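You operate a simulated robot arm through the tools that you are given. There is no shell and no other tool.

You are at the controls of a simulated robot arm. One attempt, no reset.

JOB
Stir the small beaker on high till its oil film is gone, then tip it into the empty one.
Fine: the empty one beside the stir plate; stir dial off first; put the beaker back on the plate. Set down upright: small beaker.
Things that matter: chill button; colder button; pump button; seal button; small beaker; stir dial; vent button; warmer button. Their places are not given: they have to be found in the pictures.

Only the result counts: the job must be done as asked and must still hold three seconds after the hand-in. Knocking over, shifting, dropping, spilling or breaking anything else fails it.

ROBOT AND FRAMES
A 6-joint arm with a two-finger parallel gripper, fixed in place. Base frame: the origin is on the floor under the middle of its stand, x ahead of it, y to its left, z up. Units: mm, degrees, N and s.
With the tool pointing down near the work surface it reaches from about 260 to 680 mm from the base axis. Its first joint turns from -66.0 to 66.0 degrees. Payload 2.9 kg.
The TCP is the grasp point between the finger pads, 30 mm short of the fingertips. In the tool frame z runs along the fingers and y along their closing line. The gripper opens to 110 mm. The fingers are 20 mm wide and 10 mm thick; the gripper's body (48 by 112 mm) begins 55 mm behind the TCP.
Orientation is told as [roll, pitch, yaw] about the base's x, y, z axes, in that order, counted from this pose: with the fingers straight down and closing along the base's y, the tool's x points along the base's -x, its y along +y and its z along -z.

CONTROLS
- The arm moves only by the tool play_rows. Its arguments are lists of equal length, an entry for each row: "turn": the turn, a rotation vector about the tool's x, y, z in degrees, a list of three; "linear": the shift along the tool's x, y, z in mm, a list of three; "hand": the opening, from 0 (shut) to 1 (fully open). In form: {"turn": [[wx, wy, wz], ...], "linear": [[tx, ty, tz], ...], "hand": [hand, ...]}. A call has 1 to 20 rows; each row is the pose to reach, as a shift and turn from the pose commanded when the call began, along the tool's axes at that moment. A row lasts 0.2 s, in which the tool goes at most 50 mm and 8.6 degrees; a call with a longer step from one row to the next is refused whole, and so is a gripper value outside its range. A pose out of reach is approached as far as the arm can. The call stops where the force on the tool passes 40 N (or 10 N more than at its start, if that is more) or the arm is blocked; 0.2 s more then pass. Each finger travels about 108 mm/s and halts on what it meets, pressing with about 22 N; the grip force reading is that of the motor and also rises with nothing between the fingers. The clock runs only during rows and for 0.2 s after the last one: add rows that repeat a pose to give the fingers time. It gives the time, the measured TCP pose, the force on the tool (base axes), the opening and the grip force at its end, in the units of the frame above (readings bear some noise), with the torque about the TCP (base axes, N m) and any sound that the robot's microphone picked up, and new pictures: "show" is both (left out), scene, wrist or none.
- Cameras (640 x 400 px; columns grow to the right, rows downward): "scene" is fixed at [74.7, 446.6, 1395.2]; the picture's right is [-0.76, -0.65, 0.00], its down [-0.35, 0.40, -0.85] and it looks along [0.55, -0.64, -0.53] (base axes); focal length 355 px, centre (320, 200). "wrist" rides on the gripper at [72, 17, -103] in the tool frame; the picture's right is [-0.23, 0.97, 0.00], its down [-0.76, -0.18, -0.62] and it looks along [-0.61, -0.14, 0.78] (tool axes); focal length 222 px, centre (320, 200).
- point_at(camera, pixels): there is no depth. For up to 12 entries [column, row, z] of the newest picture of that camera ("zoom" is the newest enlarged one), the place [x, y] in the base frame at which the ray of that pixel passes the height z, good to about 2 mm, but the place of the scene camera against the robot may be out by one fixed shift of up to 25 mm in any direction. It takes no simulated time.
- zoom(camera, box): a new picture of the part [left, top, right, bottom] of that camera's present view, enlarged. It takes no simulated time.
- hand_in(): hands the job in; it is judged then, once.

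Leave the gripper open and the arm clear of the work at the hand-in unless told otherwise.

The tools are called by a JSON object that holds its "name" and its "arguments". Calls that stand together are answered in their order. play_rows: Moves the arm, as the interface text tells. Its arguments: {"type":"object","properties":{"turn":{"type":"array"},"linear":{"type":"array"},"hand":{"type":"array"},"show":{"type":"string","enum":["both","scene","wrist","none"]}},"required":["turn","linear","hand"]} The other tools are called the same way: point_at (camera, pixels) gives the place at which the rays of pixels pass given heights; zoom (camera, box) takes an enlarged picture of a part of a camera's view; hand_in () hands the job in.

At the start:

```text
t: 0.0
tool_pos: [378.2, -128.0, 1149.7]
ee_rot: [0.0, -0.1, 0.0]
wrist_force: [-0.1, 0.3, 0.4]
moment: [-0.03, -0.01, -0.01]
grip_width: 110.0
gripper_force: 0.0
```

scene: 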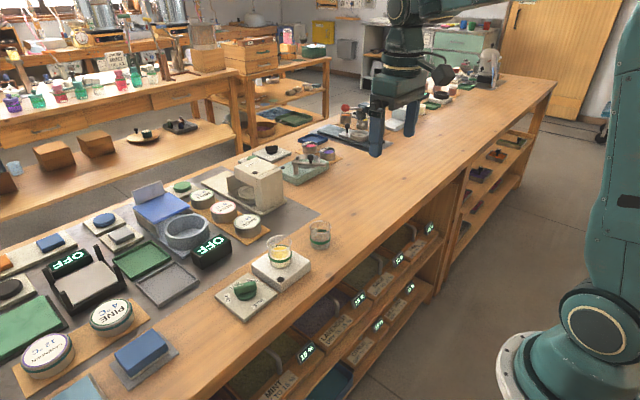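
wrist: 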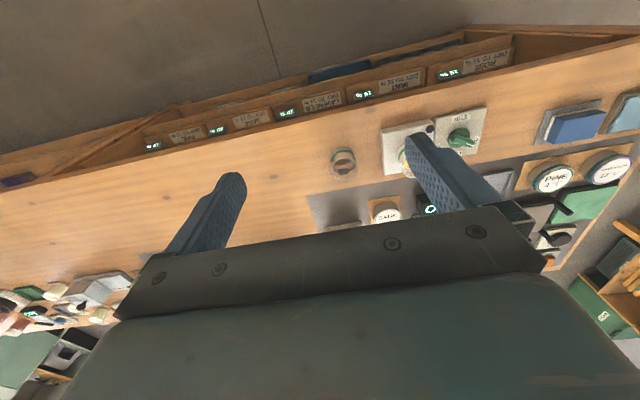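

I see a stir plate with a small beaker (yellow film) near (280,258) in the scene picture, an empty beaker at (320,235), and a green dial at (245,290). I'll zoom in for detail.

{"name": "zoom", "arguments": {"camera": "scene", "box": [200, 200, 360, 330]}}

{"name": "zoom", "arguments": {"camera": "scene", "box": [0, 140, 320, 400]}}

{"name": "zoom", "arguments": {"camera": "wrist", "box": [300, 90, 500, 215]}}

```text
3.08 times, centred on (280, 265) of scene
```

zoom: 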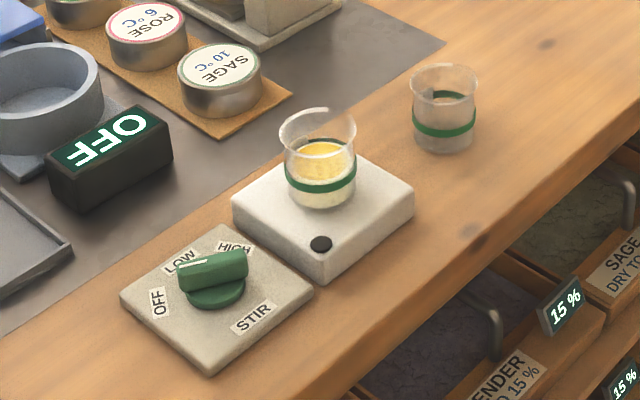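

```text
1.54 times, centred on (160, 270) of scene
```

zoom: 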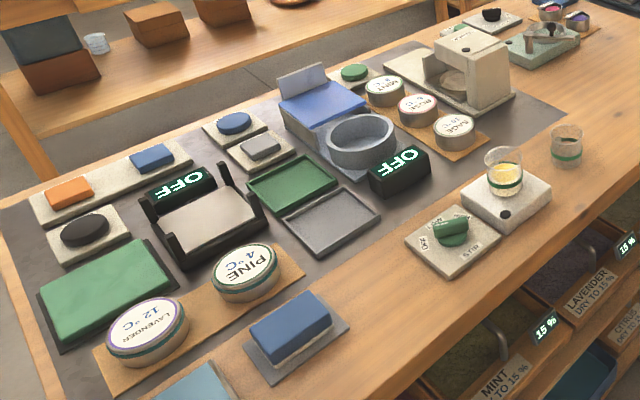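

```text
3.20 times, centred on (400, 152) of wrist
```

zoom: 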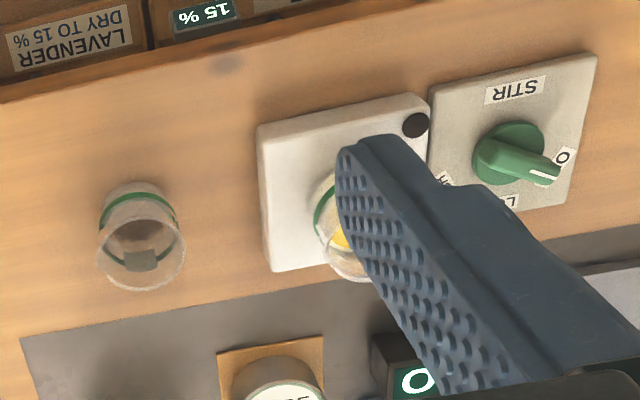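

I'll get position estimates of the dial, plate and beakers at a few assumed heights from both cameras, to find out the table height.

{"name": "point_at", "arguments": {"camera": "wrist", "pixels": [[343, 176, 800], [343, 176, 900], [382, 136, 800], [382, 136, 900], [434, 121, 800], [434, 121, 900], [487, 107, 800], [487, 107, 900], [430, 129, 800], [430, 129, 900]]}}

{"name": "point_at", "arguments": {"camera": "scene", "pixels": [[311, 250, 800], [311, 250, 900], [303, 259, 800], [303, 259, 900], [279, 287, 800], [279, 287, 900], [280, 261, 800], [280, 261, 900]]}}

```text
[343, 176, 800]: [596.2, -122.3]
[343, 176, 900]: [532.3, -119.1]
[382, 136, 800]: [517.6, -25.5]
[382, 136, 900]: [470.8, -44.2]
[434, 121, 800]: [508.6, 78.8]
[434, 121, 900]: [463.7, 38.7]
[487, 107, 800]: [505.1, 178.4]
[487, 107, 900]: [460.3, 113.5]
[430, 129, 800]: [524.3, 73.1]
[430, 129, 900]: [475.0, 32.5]
```

```text
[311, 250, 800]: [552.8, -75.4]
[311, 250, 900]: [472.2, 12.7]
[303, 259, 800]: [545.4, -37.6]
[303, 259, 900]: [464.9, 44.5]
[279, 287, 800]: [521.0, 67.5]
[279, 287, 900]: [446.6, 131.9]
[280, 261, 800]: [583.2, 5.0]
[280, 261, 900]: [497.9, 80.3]
```

The black spot on the stir plate (wrist px (430,129), scene px (280,279)) suggests a surface near z≈800. I move to a second viewpoint above and short of the plate to triangulate.

{"name": "play_rows", "arguments": {"turn": [[0, 0, 0], [0, 0, 0], [0, 0, 0], [0, 0, 0], [0, 0, 0], [0, 0, 0], [0, 0, 0]], "linear": [[2, 35, 20], [4, 70, 40], [6, 105, 60], [8, 140, 80], [10, 175, 100], [11, 205, 120], [11, 205, 120]], "hand": [1, 1, 1, 1, 1, 1, 1]}}

```text
t: 1.6
tool_pos: [367.2, 77.3, 1029.8]
ee_rot: [0.0, 0.0, 0.1]
wrist_force: [-0.1, -0.7, 0.9]
moment: [0.0, 0.01, -0.02]
grip_width: 110.1
gripper_force: 0.1
```

scene: 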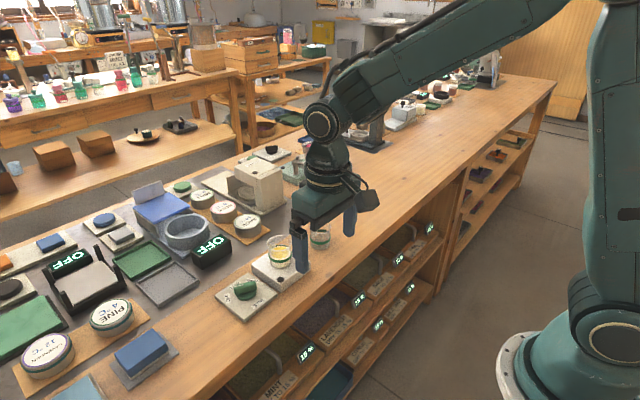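
wrist: 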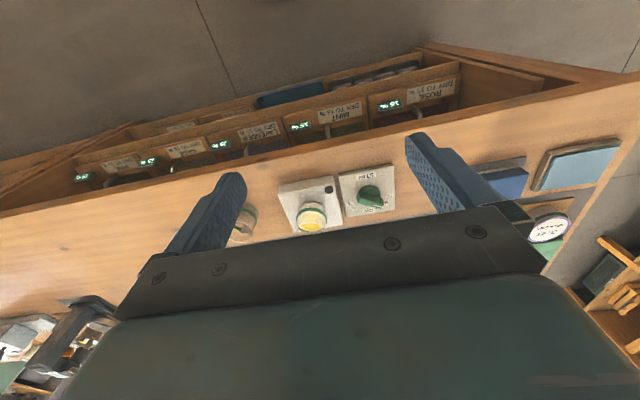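

Now the plate and dial are between the fingers in the wrist view, around (310,205) and (368,190). I'll zoom in.

{"name": "zoom", "arguments": {"camera": "wrist", "box": [220, 140, 420, 265]}}

{"name": "point_at", "arguments": {"camera": "wrist", "pixels": [[330, 187, 780], [330, 187, 800], [330, 187, 820], [330, 187, 840], [330, 187, 860], [330, 187, 880]]}}

```text
3.20 times, centred on (320, 202) of wrist
```

zoom: 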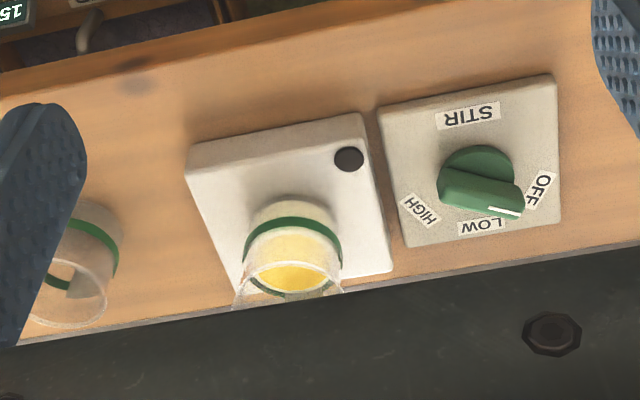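

```text
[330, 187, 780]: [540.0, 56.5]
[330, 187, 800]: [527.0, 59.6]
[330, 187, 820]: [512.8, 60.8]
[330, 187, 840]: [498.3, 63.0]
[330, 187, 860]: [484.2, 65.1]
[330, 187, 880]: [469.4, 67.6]
```

{"name": "point_at", "arguments": {"camera": "zoom", "pixels": [[349, 159, 820], [349, 159, 830], [480, 170, 830], [480, 170, 850], [290, 245, 830], [290, 262, 850], [80, 220, 830], [540, 186, 820], [482, 226, 820], [420, 210, 820], [287, 275, 890], [68, 290, 860]]}}

{"name": "point_at", "arguments": {"camera": "scene", "pixels": [[280, 279, 820], [280, 279, 830], [280, 279, 840], [320, 250, 800], [320, 250, 810], [320, 225, 860], [320, 225, 870]]}}

```text
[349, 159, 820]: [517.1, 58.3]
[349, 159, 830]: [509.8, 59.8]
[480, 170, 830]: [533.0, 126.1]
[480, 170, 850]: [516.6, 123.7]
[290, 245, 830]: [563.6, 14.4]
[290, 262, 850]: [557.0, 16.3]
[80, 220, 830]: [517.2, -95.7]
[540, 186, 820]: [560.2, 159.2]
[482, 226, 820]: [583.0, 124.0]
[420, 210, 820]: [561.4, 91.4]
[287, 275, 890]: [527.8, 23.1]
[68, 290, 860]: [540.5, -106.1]
```

```text
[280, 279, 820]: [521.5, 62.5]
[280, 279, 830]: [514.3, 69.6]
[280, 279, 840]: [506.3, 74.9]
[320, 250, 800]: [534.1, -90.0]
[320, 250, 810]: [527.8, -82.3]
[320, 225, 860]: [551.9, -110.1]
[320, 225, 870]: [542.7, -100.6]
```

The black spot triangulates to about (511, 60, 828), so the plate top is near z≈828. I'll move forward and a bit lower to see the dial and beakers clear of the gripper body.

{"name": "play_rows", "arguments": {"turn": [[0, 0, 0], [0, 0, 0], [0, 0, 0], [0, 0, 0]], "linear": [[-35, -8, 10], [-70, -16, 20], [-93, -27, 30], [-93, -27, 30]], "hand": [1, 1, 1, 1]}}

```text
t: 2.6
tool_pos: [459.7, 49.6, 1000.4]
ee_rot: [-0.1, 0.0, 0.1]
wrist_force: [0.0, 0.1, 0.8]
moment: [0.01, 0.03, 0.02]
grip_width: 109.8
gripper_force: 0.0
```

scene: 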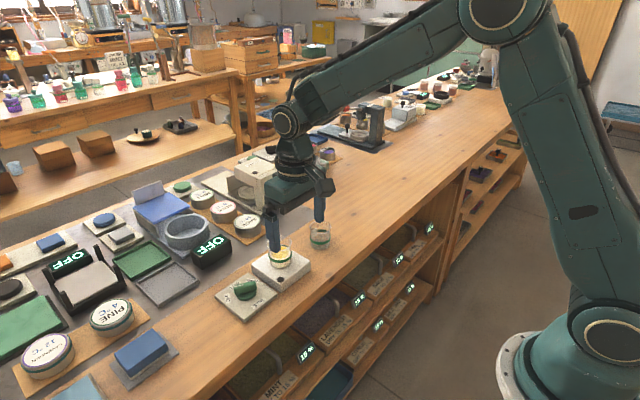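
wrist: 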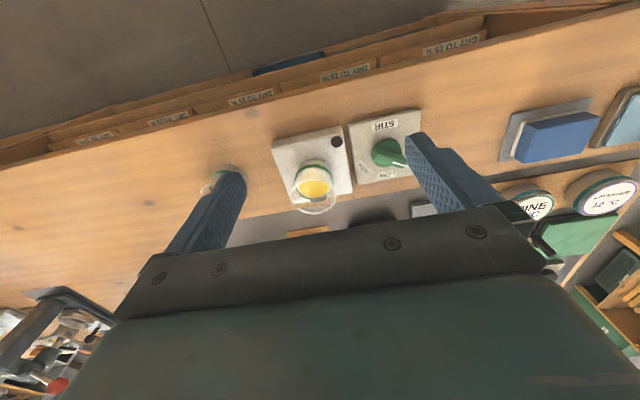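

{"name": "zoom", "arguments": {"camera": "wrist", "box": [190, 90, 430, 240]}}

{"name": "zoom", "arguments": {"camera": "wrist", "box": [260, 100, 420, 220]}}

```text
2.67 times, centred on (310, 165) of wrist
```

zoom: 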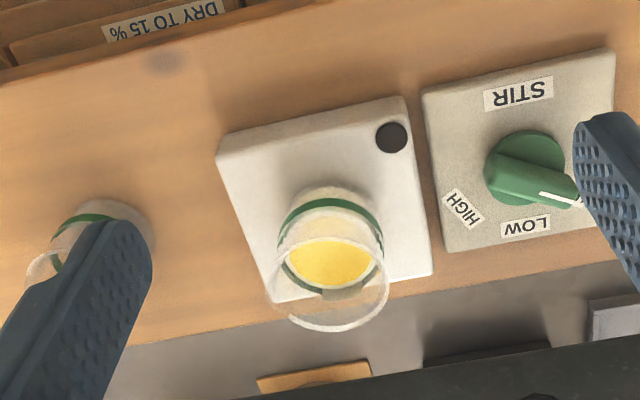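

```text
3.33 times, centred on (340, 160) of wrist
```

zoom: 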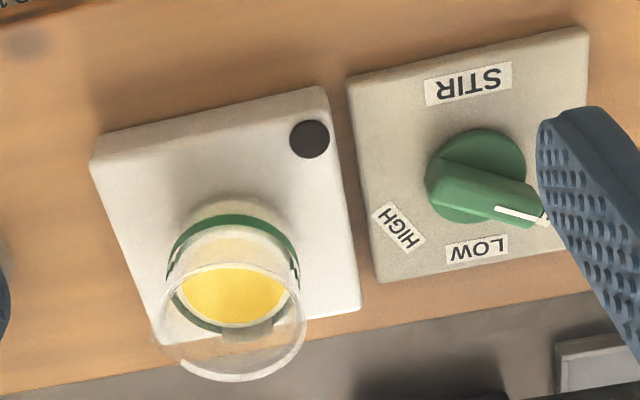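

I'll query rays from this zoom for the spot, knob, plate corners, labels and beaker.

{"name": "point_at", "arguments": {"camera": "zoom", "pixels": [[310, 139, 820], [310, 139, 830], [347, 76, 820], [588, 27, 820], [380, 283, 820], [476, 172, 820], [476, 172, 840], [488, 193, 840], [488, 193, 850], [474, 250, 820], [398, 228, 820], [480, 82, 820]]}}

{"name": "point_at", "arguments": {"camera": "zoom", "pixels": [[90, 162, 830], [323, 90, 830], [360, 306, 830], [160, 342, 830], [235, 225, 830], [235, 318, 880], [235, 318, 890], [235, 318, 900], [158, 318, 885], [307, 318, 885], [545, 205, 850], [432, 178, 850]]}}

```text
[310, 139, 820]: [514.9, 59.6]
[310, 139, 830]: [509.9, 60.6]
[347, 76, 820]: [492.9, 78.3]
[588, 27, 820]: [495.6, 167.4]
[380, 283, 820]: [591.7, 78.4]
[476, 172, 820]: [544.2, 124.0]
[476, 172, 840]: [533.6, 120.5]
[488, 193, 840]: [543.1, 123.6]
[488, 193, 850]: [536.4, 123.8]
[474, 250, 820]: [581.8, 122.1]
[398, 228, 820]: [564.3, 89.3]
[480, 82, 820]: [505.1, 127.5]
```

```text
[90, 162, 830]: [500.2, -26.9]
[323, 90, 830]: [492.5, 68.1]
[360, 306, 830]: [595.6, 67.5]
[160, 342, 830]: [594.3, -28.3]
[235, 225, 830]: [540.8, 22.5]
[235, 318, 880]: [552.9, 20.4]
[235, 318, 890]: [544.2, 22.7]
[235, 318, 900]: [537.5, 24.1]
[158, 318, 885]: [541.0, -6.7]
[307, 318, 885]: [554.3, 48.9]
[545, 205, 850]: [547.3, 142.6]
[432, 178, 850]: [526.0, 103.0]
```

The layout is clear: plate top z≈830, beaker centre ≈(545,21), dial centre ≈(543,124), pointer at OFF (~60° from +x), LOW at 0°, HIGH at ~-60°. Next I hover above the dial with yaw 60°, so the fingers close across the bar, and look closer.

{"name": "play_rows", "arguments": {"turn": [[0, 0, -8], [0, 0, -16], [0, 0, -24], [0, 0, -32], [0, 0, -40], [0, 0, -48], [0, 0, -54], [0, 0, -60], [0, 0, -60]], "linear": [[-11, 10, 5], [-22, 20, 10], [-33, 30, 15], [-44, 40, 20], [-55, 50, 25], [-66, 59, 30], [-77, 68, 35], [-83.3, 73.9, 40], [-83.3, 73.9, 40]], "hand": [0.8, 0.7, 0.6, 0.5, 0.45, 0.45, 0.45, 0.45, 0.45]}}

```text
t: 4.6
tool_pos: [543.5, 124.2, 959.8]
ee_rot: [0.0, 0.0, 60.1]
wrist_force: [-0.7, -0.1, 0.2]
moment: [-0.02, -0.01, 0.01]
grip_width: 49.5
gripper_force: 0.1
```

scene: 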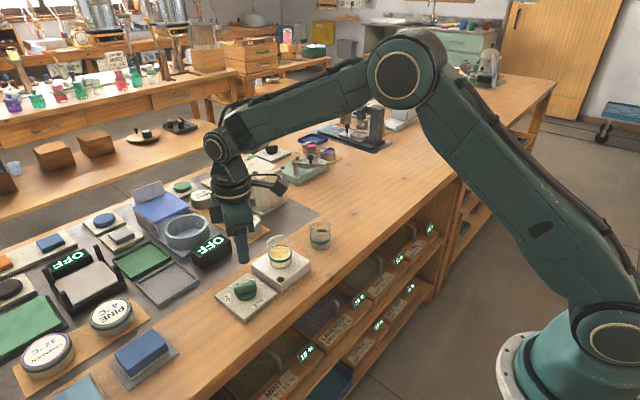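
wrist: 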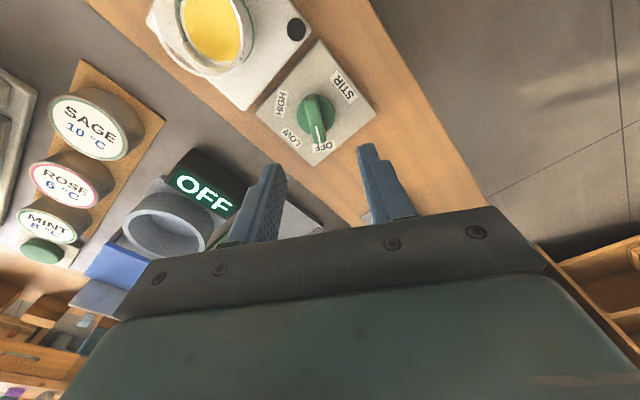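

The knob appears at (315,115), its bar aligned vertically between the fingers. Zooming to refine.

{"name": "zoom", "arguments": {"camera": "wrist", "box": [240, 40, 400, 165]}}

{"name": "zoom", "arguments": {"camera": "wrist", "box": [140, 0, 400, 160]}}

```text
3.20 times, centred on (320, 102) of wrist
```

zoom: 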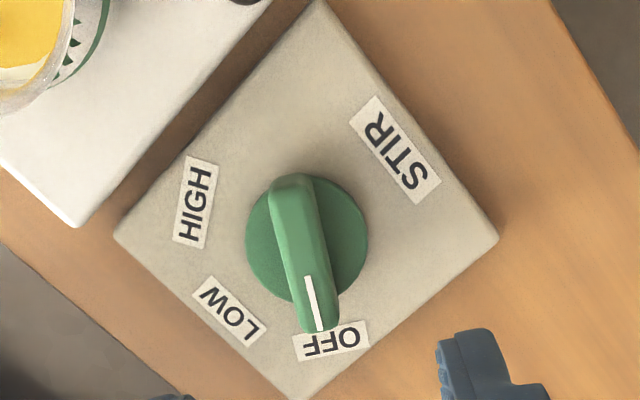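

```text
2.46 times, centred on (270, 80) of wrist
```

zoom: 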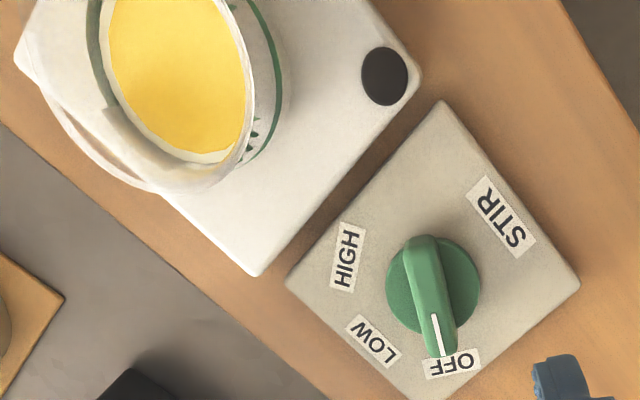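

{"name": "point_at", "arguments": {"camera": "zoom", "pixels": [[442, 100, 810], [442, 100, 820], [578, 287, 810], [578, 287, 820], [286, 283, 810], [286, 283, 820], [385, 77, 820], [385, 77, 830], [434, 287, 820], [434, 287, 830], [420, 240, 840], [442, 356, 840]]}}

{"name": "point_at", "arguments": {"camera": "zoom", "pixels": [[420, 240, 830], [442, 356, 830], [420, 240, 850], [442, 356, 850], [452, 362, 815], [372, 340, 815], [347, 257, 815], [501, 215, 815], [431, 298, 840], [431, 298, 850], [442, 100, 800], [578, 287, 800]]}}

```text
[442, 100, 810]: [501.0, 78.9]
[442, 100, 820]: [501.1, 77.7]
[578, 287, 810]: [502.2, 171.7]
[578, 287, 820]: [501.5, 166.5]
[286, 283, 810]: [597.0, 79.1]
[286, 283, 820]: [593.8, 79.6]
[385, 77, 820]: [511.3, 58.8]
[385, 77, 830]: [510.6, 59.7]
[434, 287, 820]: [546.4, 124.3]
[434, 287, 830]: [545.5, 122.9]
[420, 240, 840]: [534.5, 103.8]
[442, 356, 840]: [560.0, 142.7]
```

```text
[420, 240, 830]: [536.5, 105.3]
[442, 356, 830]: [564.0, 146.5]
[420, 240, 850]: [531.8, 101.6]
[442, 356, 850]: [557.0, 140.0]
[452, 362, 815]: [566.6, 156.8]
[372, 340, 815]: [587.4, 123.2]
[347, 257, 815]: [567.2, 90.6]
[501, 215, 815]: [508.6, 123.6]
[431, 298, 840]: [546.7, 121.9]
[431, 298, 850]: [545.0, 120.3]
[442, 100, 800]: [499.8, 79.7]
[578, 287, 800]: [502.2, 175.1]
```

Triangulated: dial centre ≈(548,123.5), bar top ≈ z 838–840, dial plate ≈ z 810. I centre over it and descend to TCP z≈875 (tips ≈845) to check alignment.

{"name": "play_rows", "arguments": {"turn": [[0, 0, 0], [0, 0, 0], [0, 0, 0], [0, 0, 0]], "linear": [[-1.7, -4.2, 30], [-1.7, -4.2, 60], [-1.7, -4.2, 84], [-1.7, -4.2, 84]], "hand": [0.45, 0.45, 0.45, 0.45]}}

```text
t: 5.6
tool_pos: [547.5, 122.6, 875.2]
ee_rot: [0.0, 0.0, 60.0]
wrist_force: [0.9, 0.3, 0.5]
moment: [0.0, 0.08, 0.02]
grip_width: 49.6
gripper_force: 0.0
```

scene: 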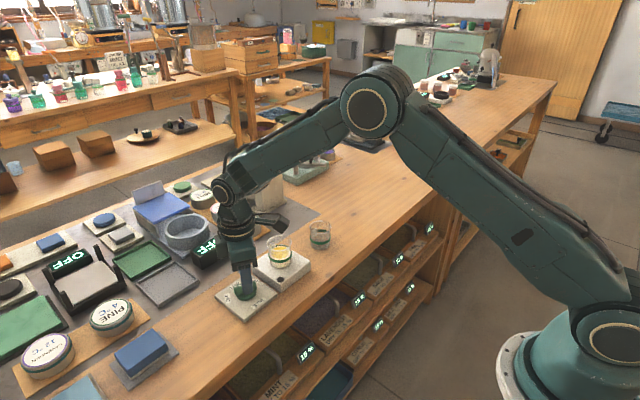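
wrist: 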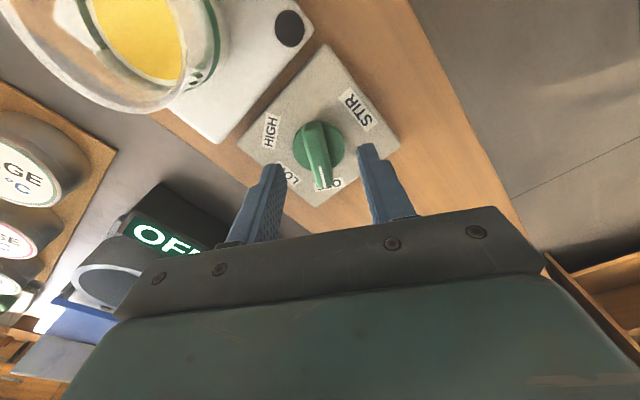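

{"name": "zoom", "arguments": {"camera": "wrist", "box": [220, 80, 420, 230]}}

{"name": "zoom", "arguments": {"camera": "scene", "box": [200, 220, 320, 330]}}

```text
2.67 times, centred on (320, 155) of wrist
```

zoom: 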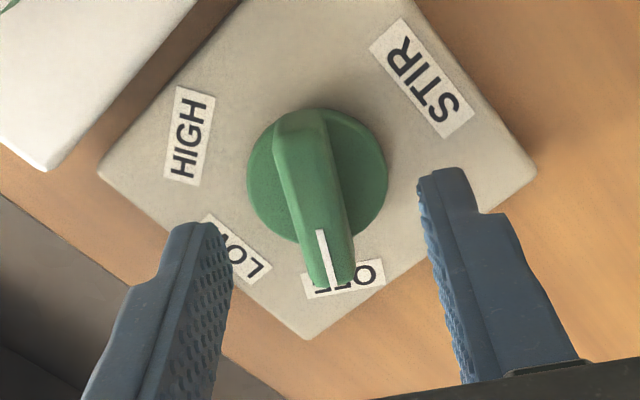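

```text
3.64 times, centred on (260, 275) of scene
```

zoom: 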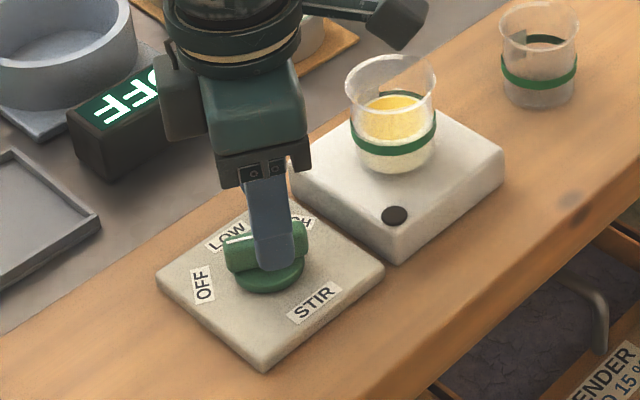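

The bar sits centered between the fingers. I lower 20 mm (tips ≈ z 825) and close on the bar.

{"name": "play_rows", "arguments": {"turn": [[0, 0, 0], [0, 0, 0], [0, 0, 0], [0, 0, 0], [0, 0, 0], [0, 0, 0]], "linear": [[0, 0, 10], [0, 0, 20], [0, 0, 20], [0, 0, 20], [0, 0, 20], [0, 0, 20]], "hand": [0.45, 0.45, 0.3, 0.15, 0.05, 0.05]}}

```text
t: 7.0
tool_pos: [548.4, 122.3, 855.8]
ee_rot: [-0.2, 0.0, 59.9]
wrist_force: [13.0, -6.4, -6.9]
moment: [0.37, -0.51, -0.04]
grip_width: 13.8
gripper_force: 44.8
```

scene: 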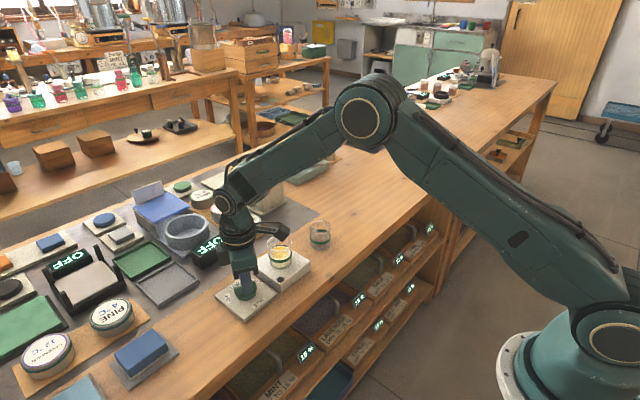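
wrist: 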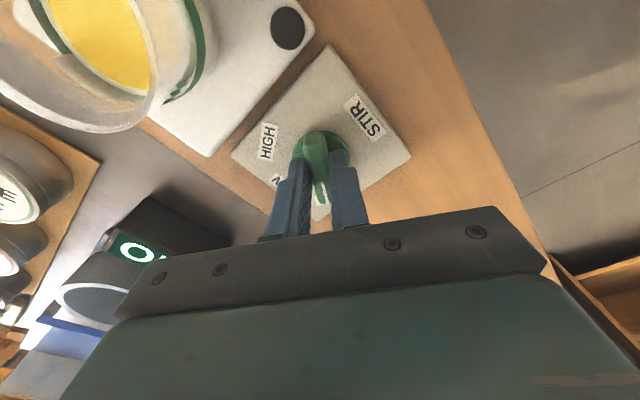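

Gripped the bar (13.8 mm wide). Now I turn it clockwise (seen from above) by 120° from OFF to HIGH, easing the small side force with a 1.5 mm correction.

{"name": "play_rows", "arguments": {"turn": [[0, 0, 4], [0, 0, 12], [0, 0, 20], [0, 0, 28], [0, 0, 36], [0, 0, 44], [0, 0, 52], [0, 0, 60], [0, 0, 68], [0, 0, 76], [0, 0, 84], [0, 0, 92], [0, 0, 100], [0, 0, 108], [0, 0, 116], [0, 0, 120], [0, 0, 120]], "linear": [[0, -1, 0], [0, -1, 0], [0, -1, 0], [0, -1, 0], [0, -1, 0], [0, -1, 0], [0, -1, 0], [0, -1, 0], [0, -1, 0], [0, -1, 0], [0, -1, 0], [0, -1, 0], [0, -1, 0], [0, -1, 0], [0, -1, 0], [0, -1, 0], [0, -1, 0]], "hand": [0.05, 0.05, 0.05, 0.05, 0.05, 0.05, 0.05, 0.05, 0.05, 0.05, 0.05, 0.05, 0.05, 0.05, 0.05, 0.05, 0.05]}}

```text
t: 10.6
tool_pos: [546.7, 127.0, 856.4]
ee_rot: [0.3, 0.2, -59.7]
wrist_force: [3.1, 30.0, -0.8]
moment: [-0.08, -0.34, 0.05]
grip_width: 13.8
gripper_force: 45.0
```

scene: 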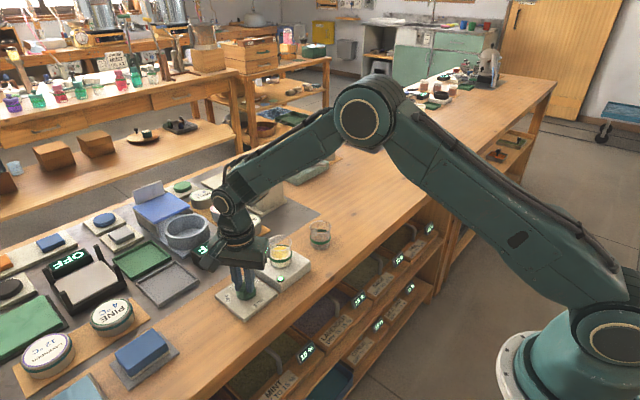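
wrist: 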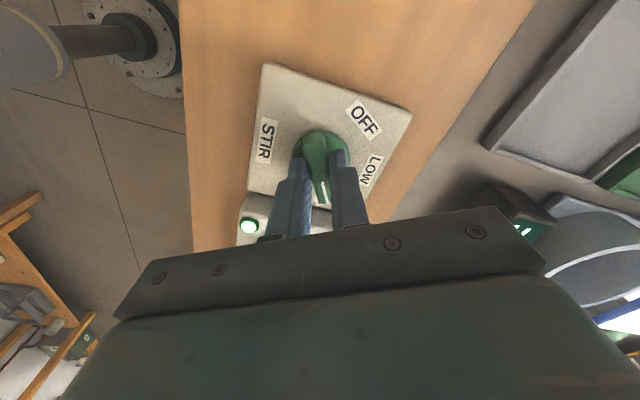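

The LED on the plate is lit (wrist px (250,226)), so the stirrer is on. There's a 30 N side load, so I'll zoom to see where the pointer sits before letting go.

{"name": "zoom", "arguments": {"camera": "wrist", "box": [220, 60, 420, 240]}}

{"name": "zoom", "arguments": {"camera": "scene", "box": [200, 210, 350, 330]}}

```text
2.22 times, centred on (320, 150) of wrist
```

zoom: 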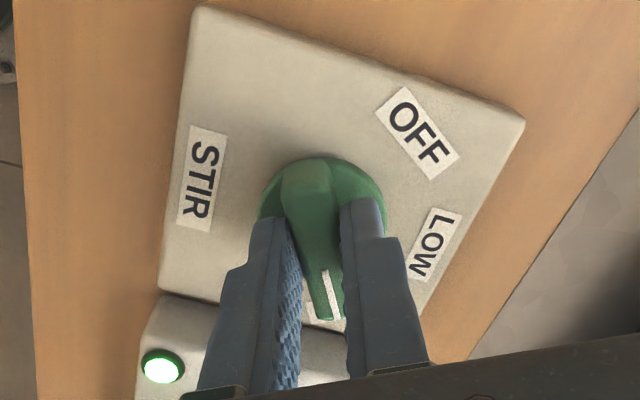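

```text
3.33 times, centred on (275, 270) of scene
```

zoom: 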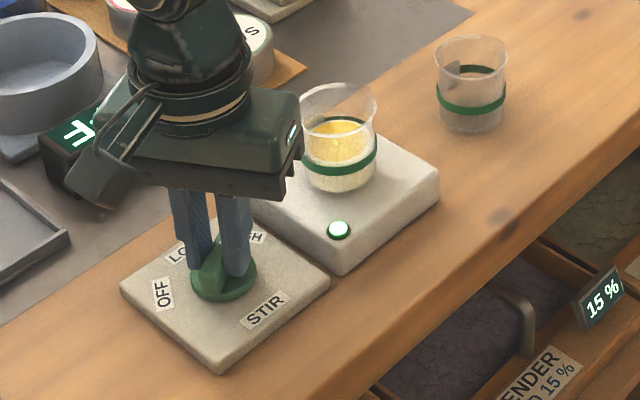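

The pointer is at HIGH. I ease the side load (shift ~5 mm along the bar), open, and rise straight up.

{"name": "play_rows", "arguments": {"turn": [[0, 0, 0], [0, 0, 0], [0, 0, 0], [0, 0, 0], [0, 0, 0], [0, 0, 0], [0, 0, 0]], "linear": [[2.5, 0.5, 0], [5, 1, 0], [5, 1, 0], [5, 1, 0], [5, 1, -20], [5, 1, -50], [5, 1, -80]], "hand": [0.05, 0.05, 0.25, 0.4, 0.4, 0.4, 0.4]}}

```text
t: 12.2
tool_pos: [547.3, 129.5, 936.5]
ee_rot: [0.0, 0.1, -60.1]
wrist_force: [-0.5, 0.1, -0.1]
moment: [-0.02, -0.02, 0.01]
grip_width: 44.1
gripper_force: 0.1
```

scene: 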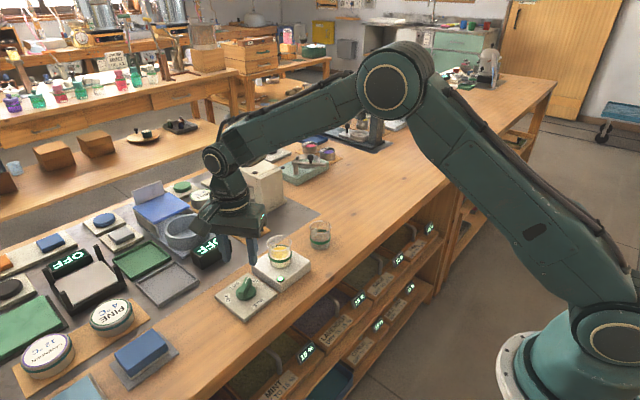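
wrist: 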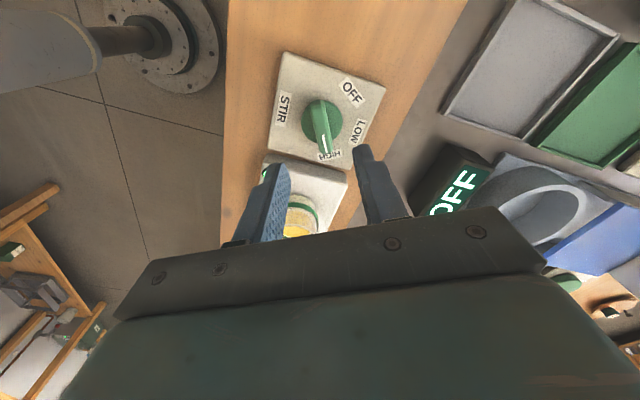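

{"name": "zoom", "arguments": {"camera": "wrist", "box": [250, 40, 410, 170]}}

{"name": "zoom", "arguments": {"camera": "scene", "box": [200, 210, 350, 330]}}

```text
3.08 times, centred on (330, 105) of wrist
```

zoom: 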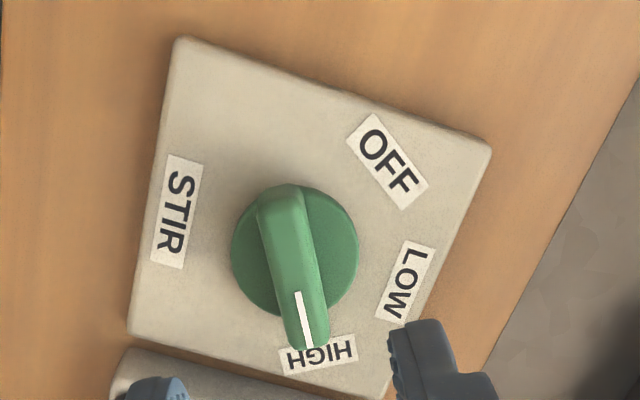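

```text
3.33 times, centred on (275, 270) of scene
```

zoom: 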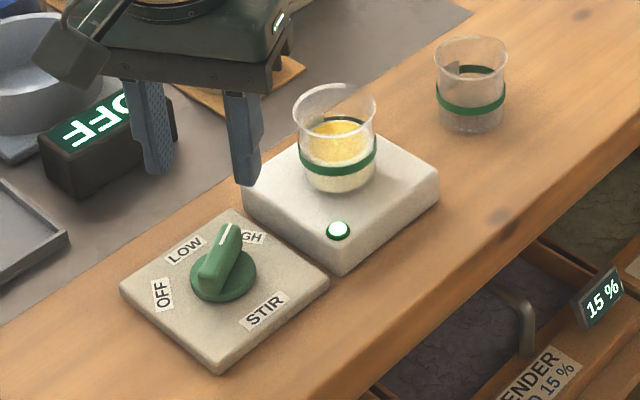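

The dial reads HIGH and the LED is on. Now I wait a few seconds, holding still, and watch the yellow film via scene zoom.

{"name": "play_rows", "arguments": {"turn": [[0, 0, 0], [0, 0, 0], [0, 0, 0], [0, 0, 0], [0, 0, 0], [0, 0, 0], [0, 0, 0], [0, 0, 0], [0, 0, 0], [0, 0, 0], [0, 0, 0], [0, 0, 0], [0, 0, 0], [0, 0, 0], [0, 0, 0], [0, 0, 0], [0, 0, 0], [0, 0, 0], [0, 0, 0], [0, 0, 0]], "linear": [[0, 0, -20], [0, 0, -40], [0, 0, -40], [0, 0, -40], [0, 0, -40], [0, 0, -40], [0, 0, -40], [0, 0, -40], [0, 0, -40], [0, 0, -40], [0, 0, -40], [0, 0, -40], [0, 0, -40], [0, 0, -40], [0, 0, -40], [0, 0, -40], [0, 0, -40], [0, 0, -40], [0, 0, -40], [0, 0, -40]], "hand": [0.4, 0.4, 0.4, 0.4, 0.4, 0.4, 0.4, 0.4, 0.4, 0.4, 0.4, 0.4, 0.4, 0.4, 0.4, 0.4, 0.4, 0.4, 0.4, 0.4], "show": "scene"}}

{"name": "zoom", "arguments": {"camera": "scene", "box": [235, 220, 345, 310]}}

```text
t: 16.4
tool_pos: [546.4, 128.5, 976.2]
ee_rot: [0.1, 0.0, -60.0]
wrist_force: [0.0, 0.5, -0.1]
moment: [0.02, 0.02, 0.0]
grip_width: 44.0
gripper_force: 0.0
```

scene: 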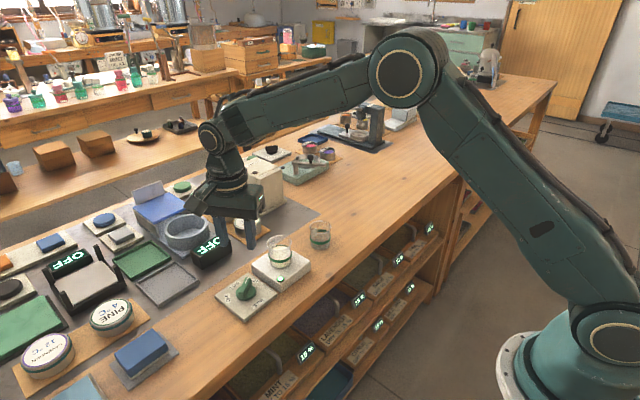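

```text
4.44 times, centred on (290, 265) of scene
```

zoom: 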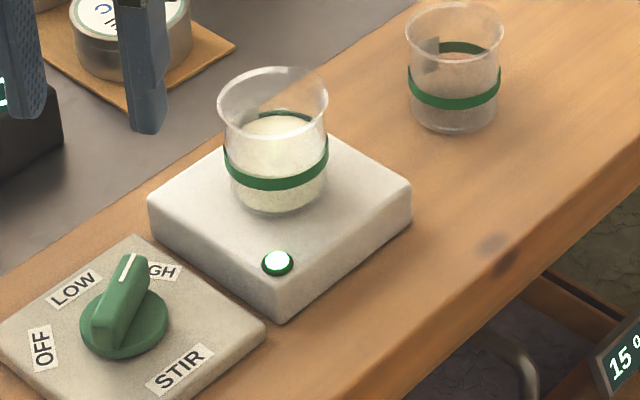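

The film is gone: the liquid is a uniform pale cream. Now I turn the dial off. I centre over the knob (549,123.5), descend to z≈856 and close on the bar.

{"name": "play_rows", "arguments": {"turn": [[0, 0, 0], [0, 0, 0], [0, 0, 0], [0, 0, 0], [0, 0, 0], [0, 0, 0], [0, 0, 0], [0, 0, 0]], "linear": [[-5.8, -0.35, 40], [-5.8, -0.35, 80], [-5.8, -0.35, 105], [-5.8, -0.35, 120], [-5.8, -0.35, 120], [-5.8, -0.35, 120], [-5.8, -0.35, 120], [-5.8, -0.35, 120]], "hand": [0.4, 0.4, 0.4, 0.4, 0.3, 0.15, 0.05, 0.05]}}

```text
t: 18.2
tool_pos: [550.0, 122.2, 855.0]
ee_rot: [0.3, -0.1, -59.9]
wrist_force: [16.8, 8.2, -9.7]
moment: [-0.1, -0.38, -0.06]
grip_width: 13.9
gripper_force: 44.9
```

scene: 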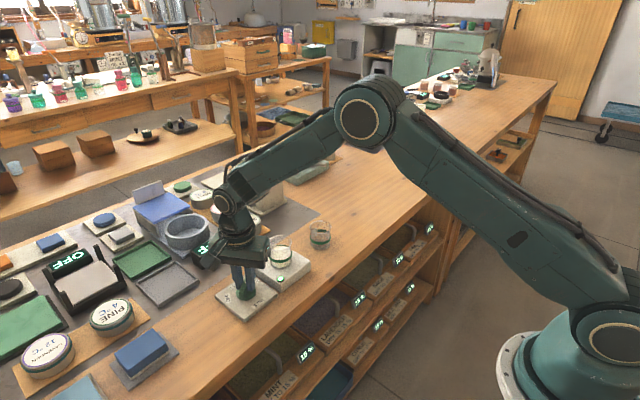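
wrist: 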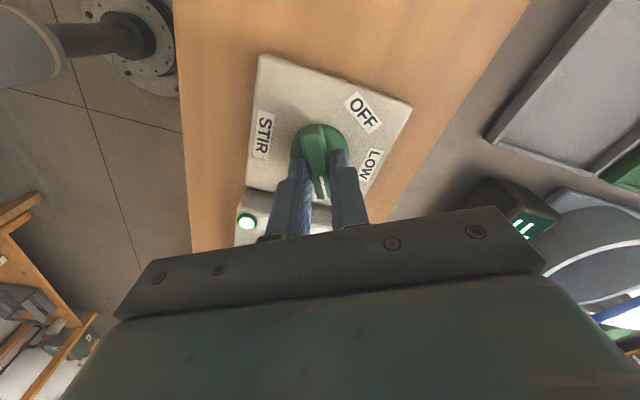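

Gripped again. Now I turn the bar counter-clockwise by 120° back to OFF with a small centring correction.

{"name": "play_rows", "arguments": {"turn": [[0, 0, -4], [0, 0, -12], [0, 0, -20], [0, 0, -28], [0, 0, -36], [0, 0, -44], [0, 0, -52], [0, 0, -60], [0, 0, -68], [0, 0, -76], [0, 0, -84], [0, 0, -92], [0, 0, -100], [0, 0, -108], [0, 0, -116], [0, 0, -120], [0, 0, -120]], "linear": [[0.5, 0.6, 0], [1, 0.6, 0], [1.5, 0.6, 0], [1.5, 0.6, 0], [1.5, 0.6, 0], [1.5, 0.6, 0], [1.5, 0.6, 0], [1.5, 0.6, 0], [1.5, 0.6, 0], [1.5, 0.6, 0], [1.5, 0.6, 0], [1.5, 0.6, 0], [1.5, 0.6, 0], [1.5, 0.6, 0], [1.5, 0.6, 0], [1.5, 0.6, 0], [1.5, 0.6, 0]], "hand": [0.05, 0.05, 0.05, 0.05, 0.05, 0.05, 0.05, 0.05, 0.05, 0.05, 0.05, 0.05, 0.05, 0.05, 0.05, 0.05, 0.05]}}

```text
t: 21.8
tool_pos: [549.7, 126.6, 855.9]
ee_rot: [-0.1, -0.3, 60.1]
wrist_force: [18.5, 21.4, -4.2]
moment: [0.93, -0.22, -0.54]
grip_width: 13.7
gripper_force: 44.8
```

scene: 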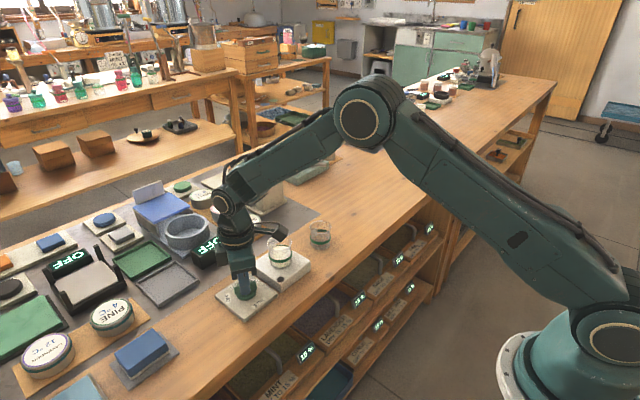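
wrist: 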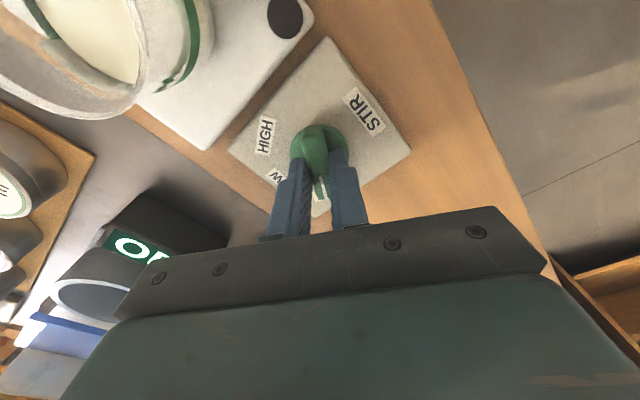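

The LED is dark: stirrer off. I relieve the load, open the fingers and rise, then check the pointer.

{"name": "play_rows", "arguments": {"turn": [[0, 0, 0], [0, 0, 0], [0, 0, 0], [0, 0, 0], [0, 0, 0], [0, 0, 0], [0, 0, 0], [0, 0, 0]], "linear": [[-2, -0.5, 0], [-3, -0.5, 0], [-3, -0.5, 0], [-3, -0.5, 0], [-3, -0.5, -20], [-3, -0.5, -60], [-3, -0.5, -100], [-3, -0.5, -100]], "hand": [0.05, 0.05, 0.25, 0.45, 0.45, 0.45, 0.45, 0.45]}}

{"name": "zoom", "arguments": {"camera": "wrist", "box": [140, 0, 400, 160]}}

{"name": "zoom", "arguments": {"camera": "scene", "box": [235, 220, 345, 310]}}

```text
t: 23.6
tool_pos: [550.1, 127.3, 955.6]
ee_rot: [-0.1, 0.0, 60.0]
wrist_force: [0.1, -0.1, 0.1]
moment: [-0.02, 0.02, 0.02]
grip_width: 49.6
gripper_force: 0.1
```

scene: 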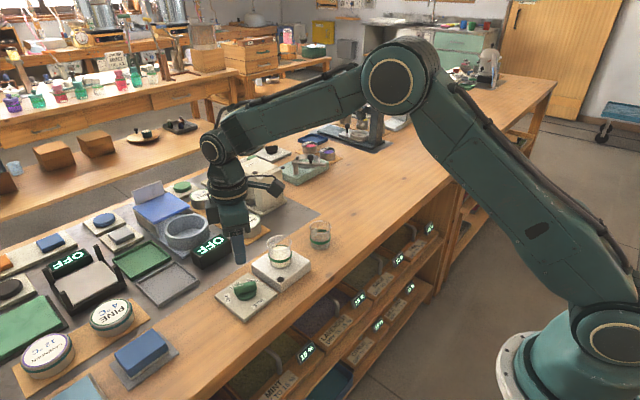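
wrist: 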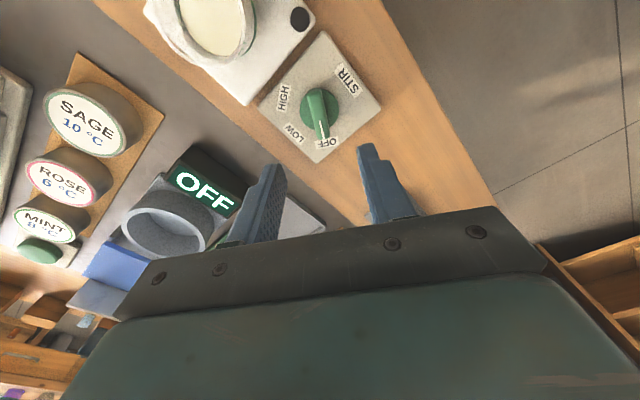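

```text
2.46 times, centred on (270, 80) of wrist
```

zoom: 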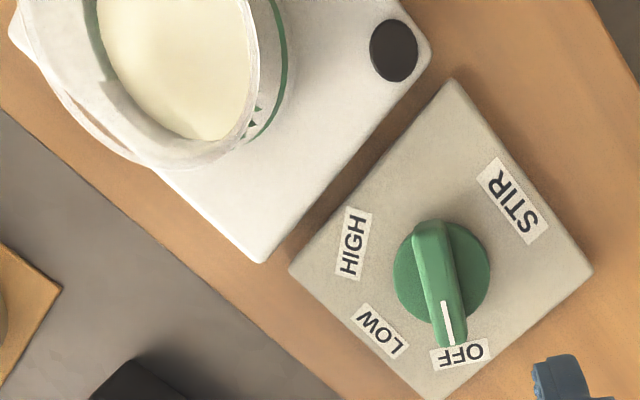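

```text
4.44 times, centred on (290, 265) of scene
```

zoom: 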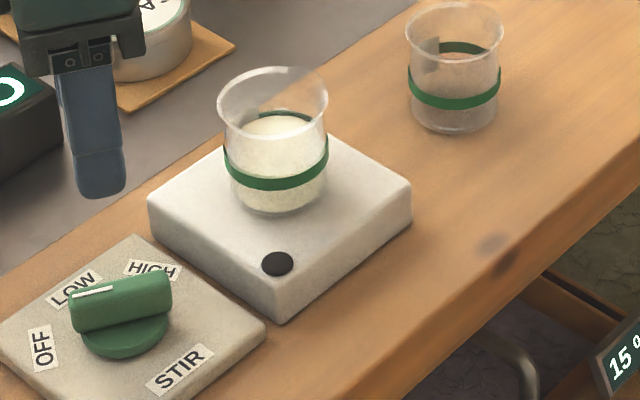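

Dial is at OFF, LED off, liquid uniform. Next I hover over the small beaker at yaw -90° (closing along x, camera on the +y side looking toward the receiving beaker) and open the gripper fully to measure both beakers.

{"name": "play_rows", "arguments": {"turn": [[0, 0, 8], [0, 0, 16], [0, 0, 24], [0, 0, 32], [0, 0, 40], [0, 0, 48], [0, 0, 56], [0, 0, 64], [0, 0, 72], [0, 0, 80], [0, 0, 88], [0, 0, 96], [0, 0, 104], [0, 0, 112], [0, 0, 120], [0, 0, 128], [0, 0, 136], [0, 0, 144], [0, 0, 150], [0, 0, 150]], "linear": [[0, 0, -4], [0, 0, -8], [5, -3, -10], [10, -6, -10], [15, -9, -10], [20, -12, -10], [26, -15, -10], [32, -18, -10], [38, -21, -10], [44, -24, -10], [50, -27, -10], [56, -30, -10], [62, -34, -10], [68, -38, -10], [74, -42, -10], [80, -45, -10], [86, -48, -10], [90, -50, -10], [92.8, -51.3, -10], [92.8, -51.3, -10]], "hand": [0.45, 0.45, 0.45, 0.45, 0.45, 0.45, 0.45, 0.45, 0.45, 0.5, 0.6, 0.7, 0.8, 0.9, 1, 1, 1, 1, 1, 1]}}

```text
t: 27.8
tool_pos: [549.0, 20.5, 965.6]
ee_rot: [0.0, 0.0, -90.1]
wrist_force: [0.5, 0.6, -0.4]
moment: [0.01, 0.03, -0.01]
grip_width: 109.9
gripper_force: 0.0
```

scene: 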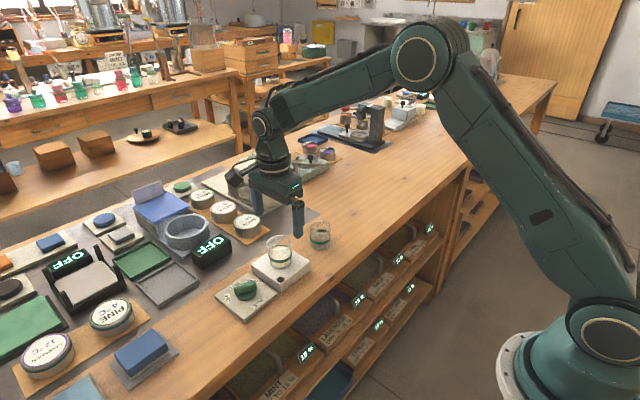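
wrist: 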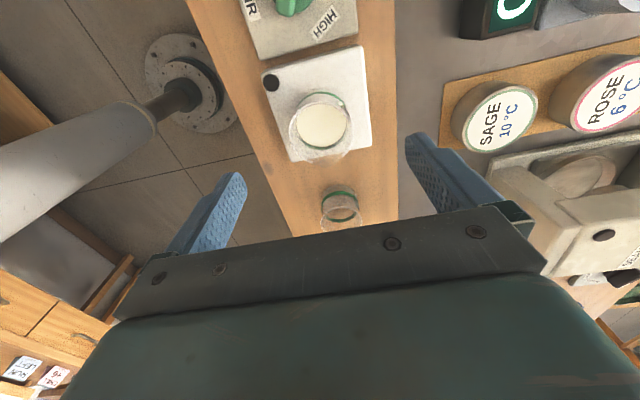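

{"name": "zoom", "arguments": {"camera": "wrist", "box": [240, 30, 400, 130]}}

{"name": "zoom", "arguments": {"camera": "wrist", "box": [240, 70, 400, 240]}}

```text
4.00 times, centred on (320, 80) of wrist
```

zoom: 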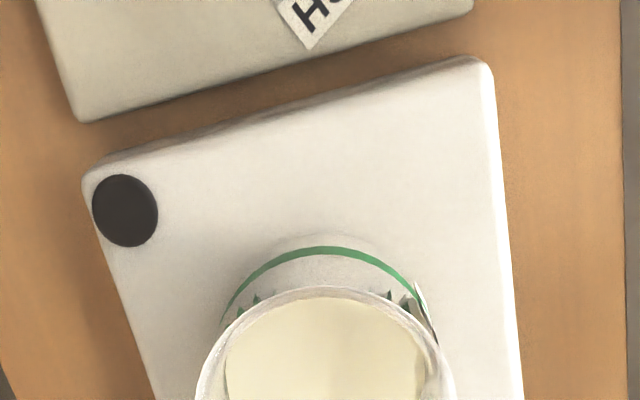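

```text
2.35 times, centred on (320, 155) of wrist
```

zoom: 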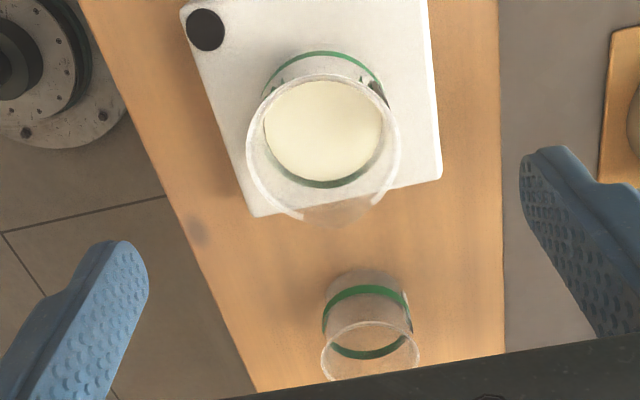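

{"name": "zoom", "arguments": {"camera": "wrist", "box": [275, 85, 375, 170]}}

{"name": "zoom", "arguments": {"camera": "wrist", "box": [290, 170, 390, 240]}}

{"name": "zoom", "arguments": {"camera": "scene", "box": [255, 215, 345, 285]}}

```text
4.71 times, centred on (325, 128) of wrist
```

zoom: 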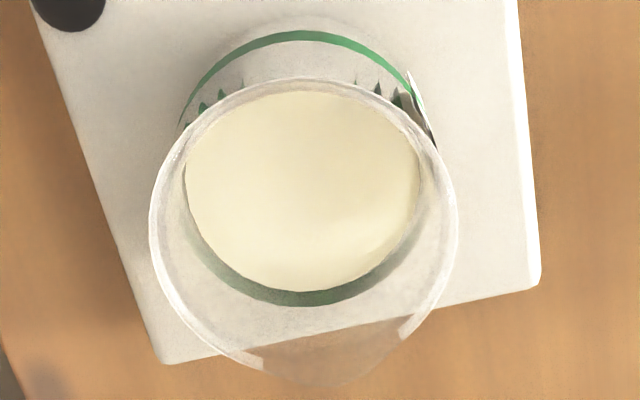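

```text
5.71 times, centred on (340, 205) of wrist
```

zoom: 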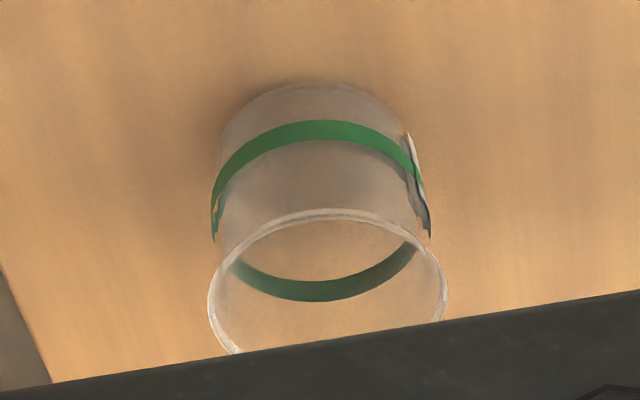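

```text
5.71 times, centred on (300, 250) of scene
```

zoom: 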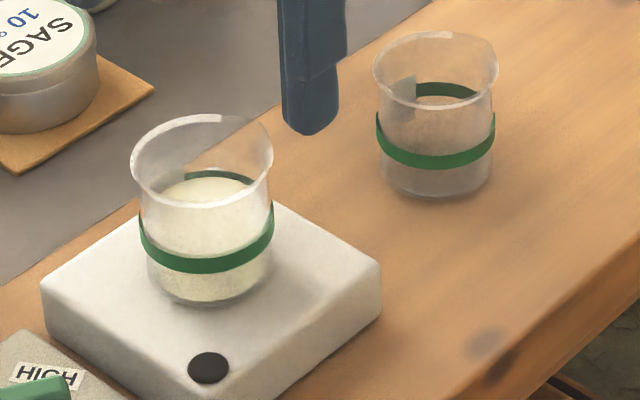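

The small beaker has a pouring lip on its -y side, facing the empty beaker. I query rim and base points of both beakers.

{"name": "point_at", "arguments": {"camera": "wrist", "pixels": [[288.9, 133.3, 888], [354.1, 131.2, 888], [320.8, 102.5, 888], [321.4, 133.3, 888], [321.4, 133.3, 880], [321.4, 133.3, 895], [320.4, 223.4, 858], [362.1, 220.8, 858], [340.9, 206.8, 858], [341.2, 222, 858], [341.2, 222, 850], [338.2, 184.9, 800]]}}

{"name": "point_at", "arguments": {"camera": "scene", "pixels": [[278, 232, 888], [289, 239, 888], [300.0, 240, 888], [320.4, 227.4, 858], [320.0, 248, 800]]}}

```text
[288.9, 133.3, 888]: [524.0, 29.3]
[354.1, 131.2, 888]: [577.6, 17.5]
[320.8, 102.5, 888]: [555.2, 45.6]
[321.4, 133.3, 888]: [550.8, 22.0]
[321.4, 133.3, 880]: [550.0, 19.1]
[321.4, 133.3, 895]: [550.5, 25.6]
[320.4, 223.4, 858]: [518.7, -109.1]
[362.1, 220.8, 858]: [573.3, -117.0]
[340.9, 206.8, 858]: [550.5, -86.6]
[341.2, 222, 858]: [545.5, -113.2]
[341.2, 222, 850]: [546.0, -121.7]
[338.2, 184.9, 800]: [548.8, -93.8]
```

```text
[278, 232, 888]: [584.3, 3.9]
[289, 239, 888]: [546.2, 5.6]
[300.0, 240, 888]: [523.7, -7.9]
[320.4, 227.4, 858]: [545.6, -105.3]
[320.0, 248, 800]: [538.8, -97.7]
```

Estimates: small beaker centre ≈(550,20.6), rim z≈883; receiver centre ≈(546,-118.5), rim z≈853. I'll grasp the small beaker from its +y side with the tool leaned, camera on top (yaw +90), opposite the spout. First I rotate from yaw -90 to +90 at height.

{"name": "play_rows", "arguments": {"turn": [[0, 0, -8], [0, 0, -16], [0, 0, -24], [0, 0, -32], [0, 0, -40], [0, 0, -48], [0, 0, -56], [0, 0, -64], [0, 0, -72], [0, 0, -80], [0, 0, -88], [0, 0, -96], [0, 0, -104], [0, 0, -112], [0, 0, -120], [0, 0, -128], [0, 0, -136], [0, 0, -144], [0, 0, -150]], "linear": [[2, 0, -5], [4, 0, -10], [8, 0, -15], [12, 0, -15], [16, 0, -15], [20, 0, -15], [24, 0, -15], [28, 0, -15], [32, 0, -15], [36, 0, -15], [40, 0, -15], [44, 0, -15], [48, 0, -15], [52, 0, -15], [56, 1, -15], [60, 1, -15], [66, 1, -15], [72, 1, -15], [80, 1, -15]], "hand": [1, 1, 1, 1, 1, 1, 1, 1, 1, 1, 1, 1, 1, 1, 1, 1, 1, 1, 1], "show": "scene"}}

```text
t: 31.8
tool_pos: [550.7, 100.1, 981.0]
ee_rot: [0.1, 0.0, 60.1]
wrist_force: [0.0, -0.6, 0.0]
moment: [0.01, -0.02, -0.02]
grip_width: 110.0
gripper_force: 0.1
```

scene: 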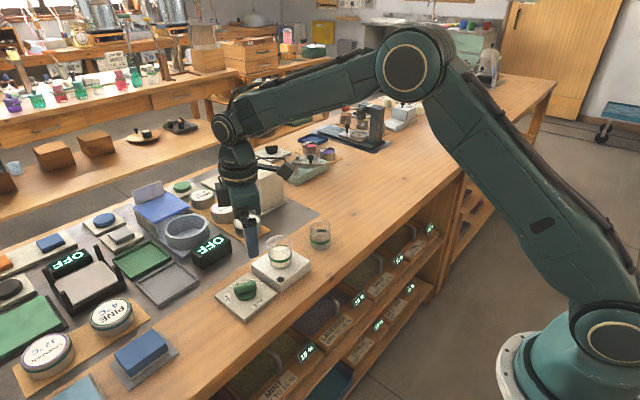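

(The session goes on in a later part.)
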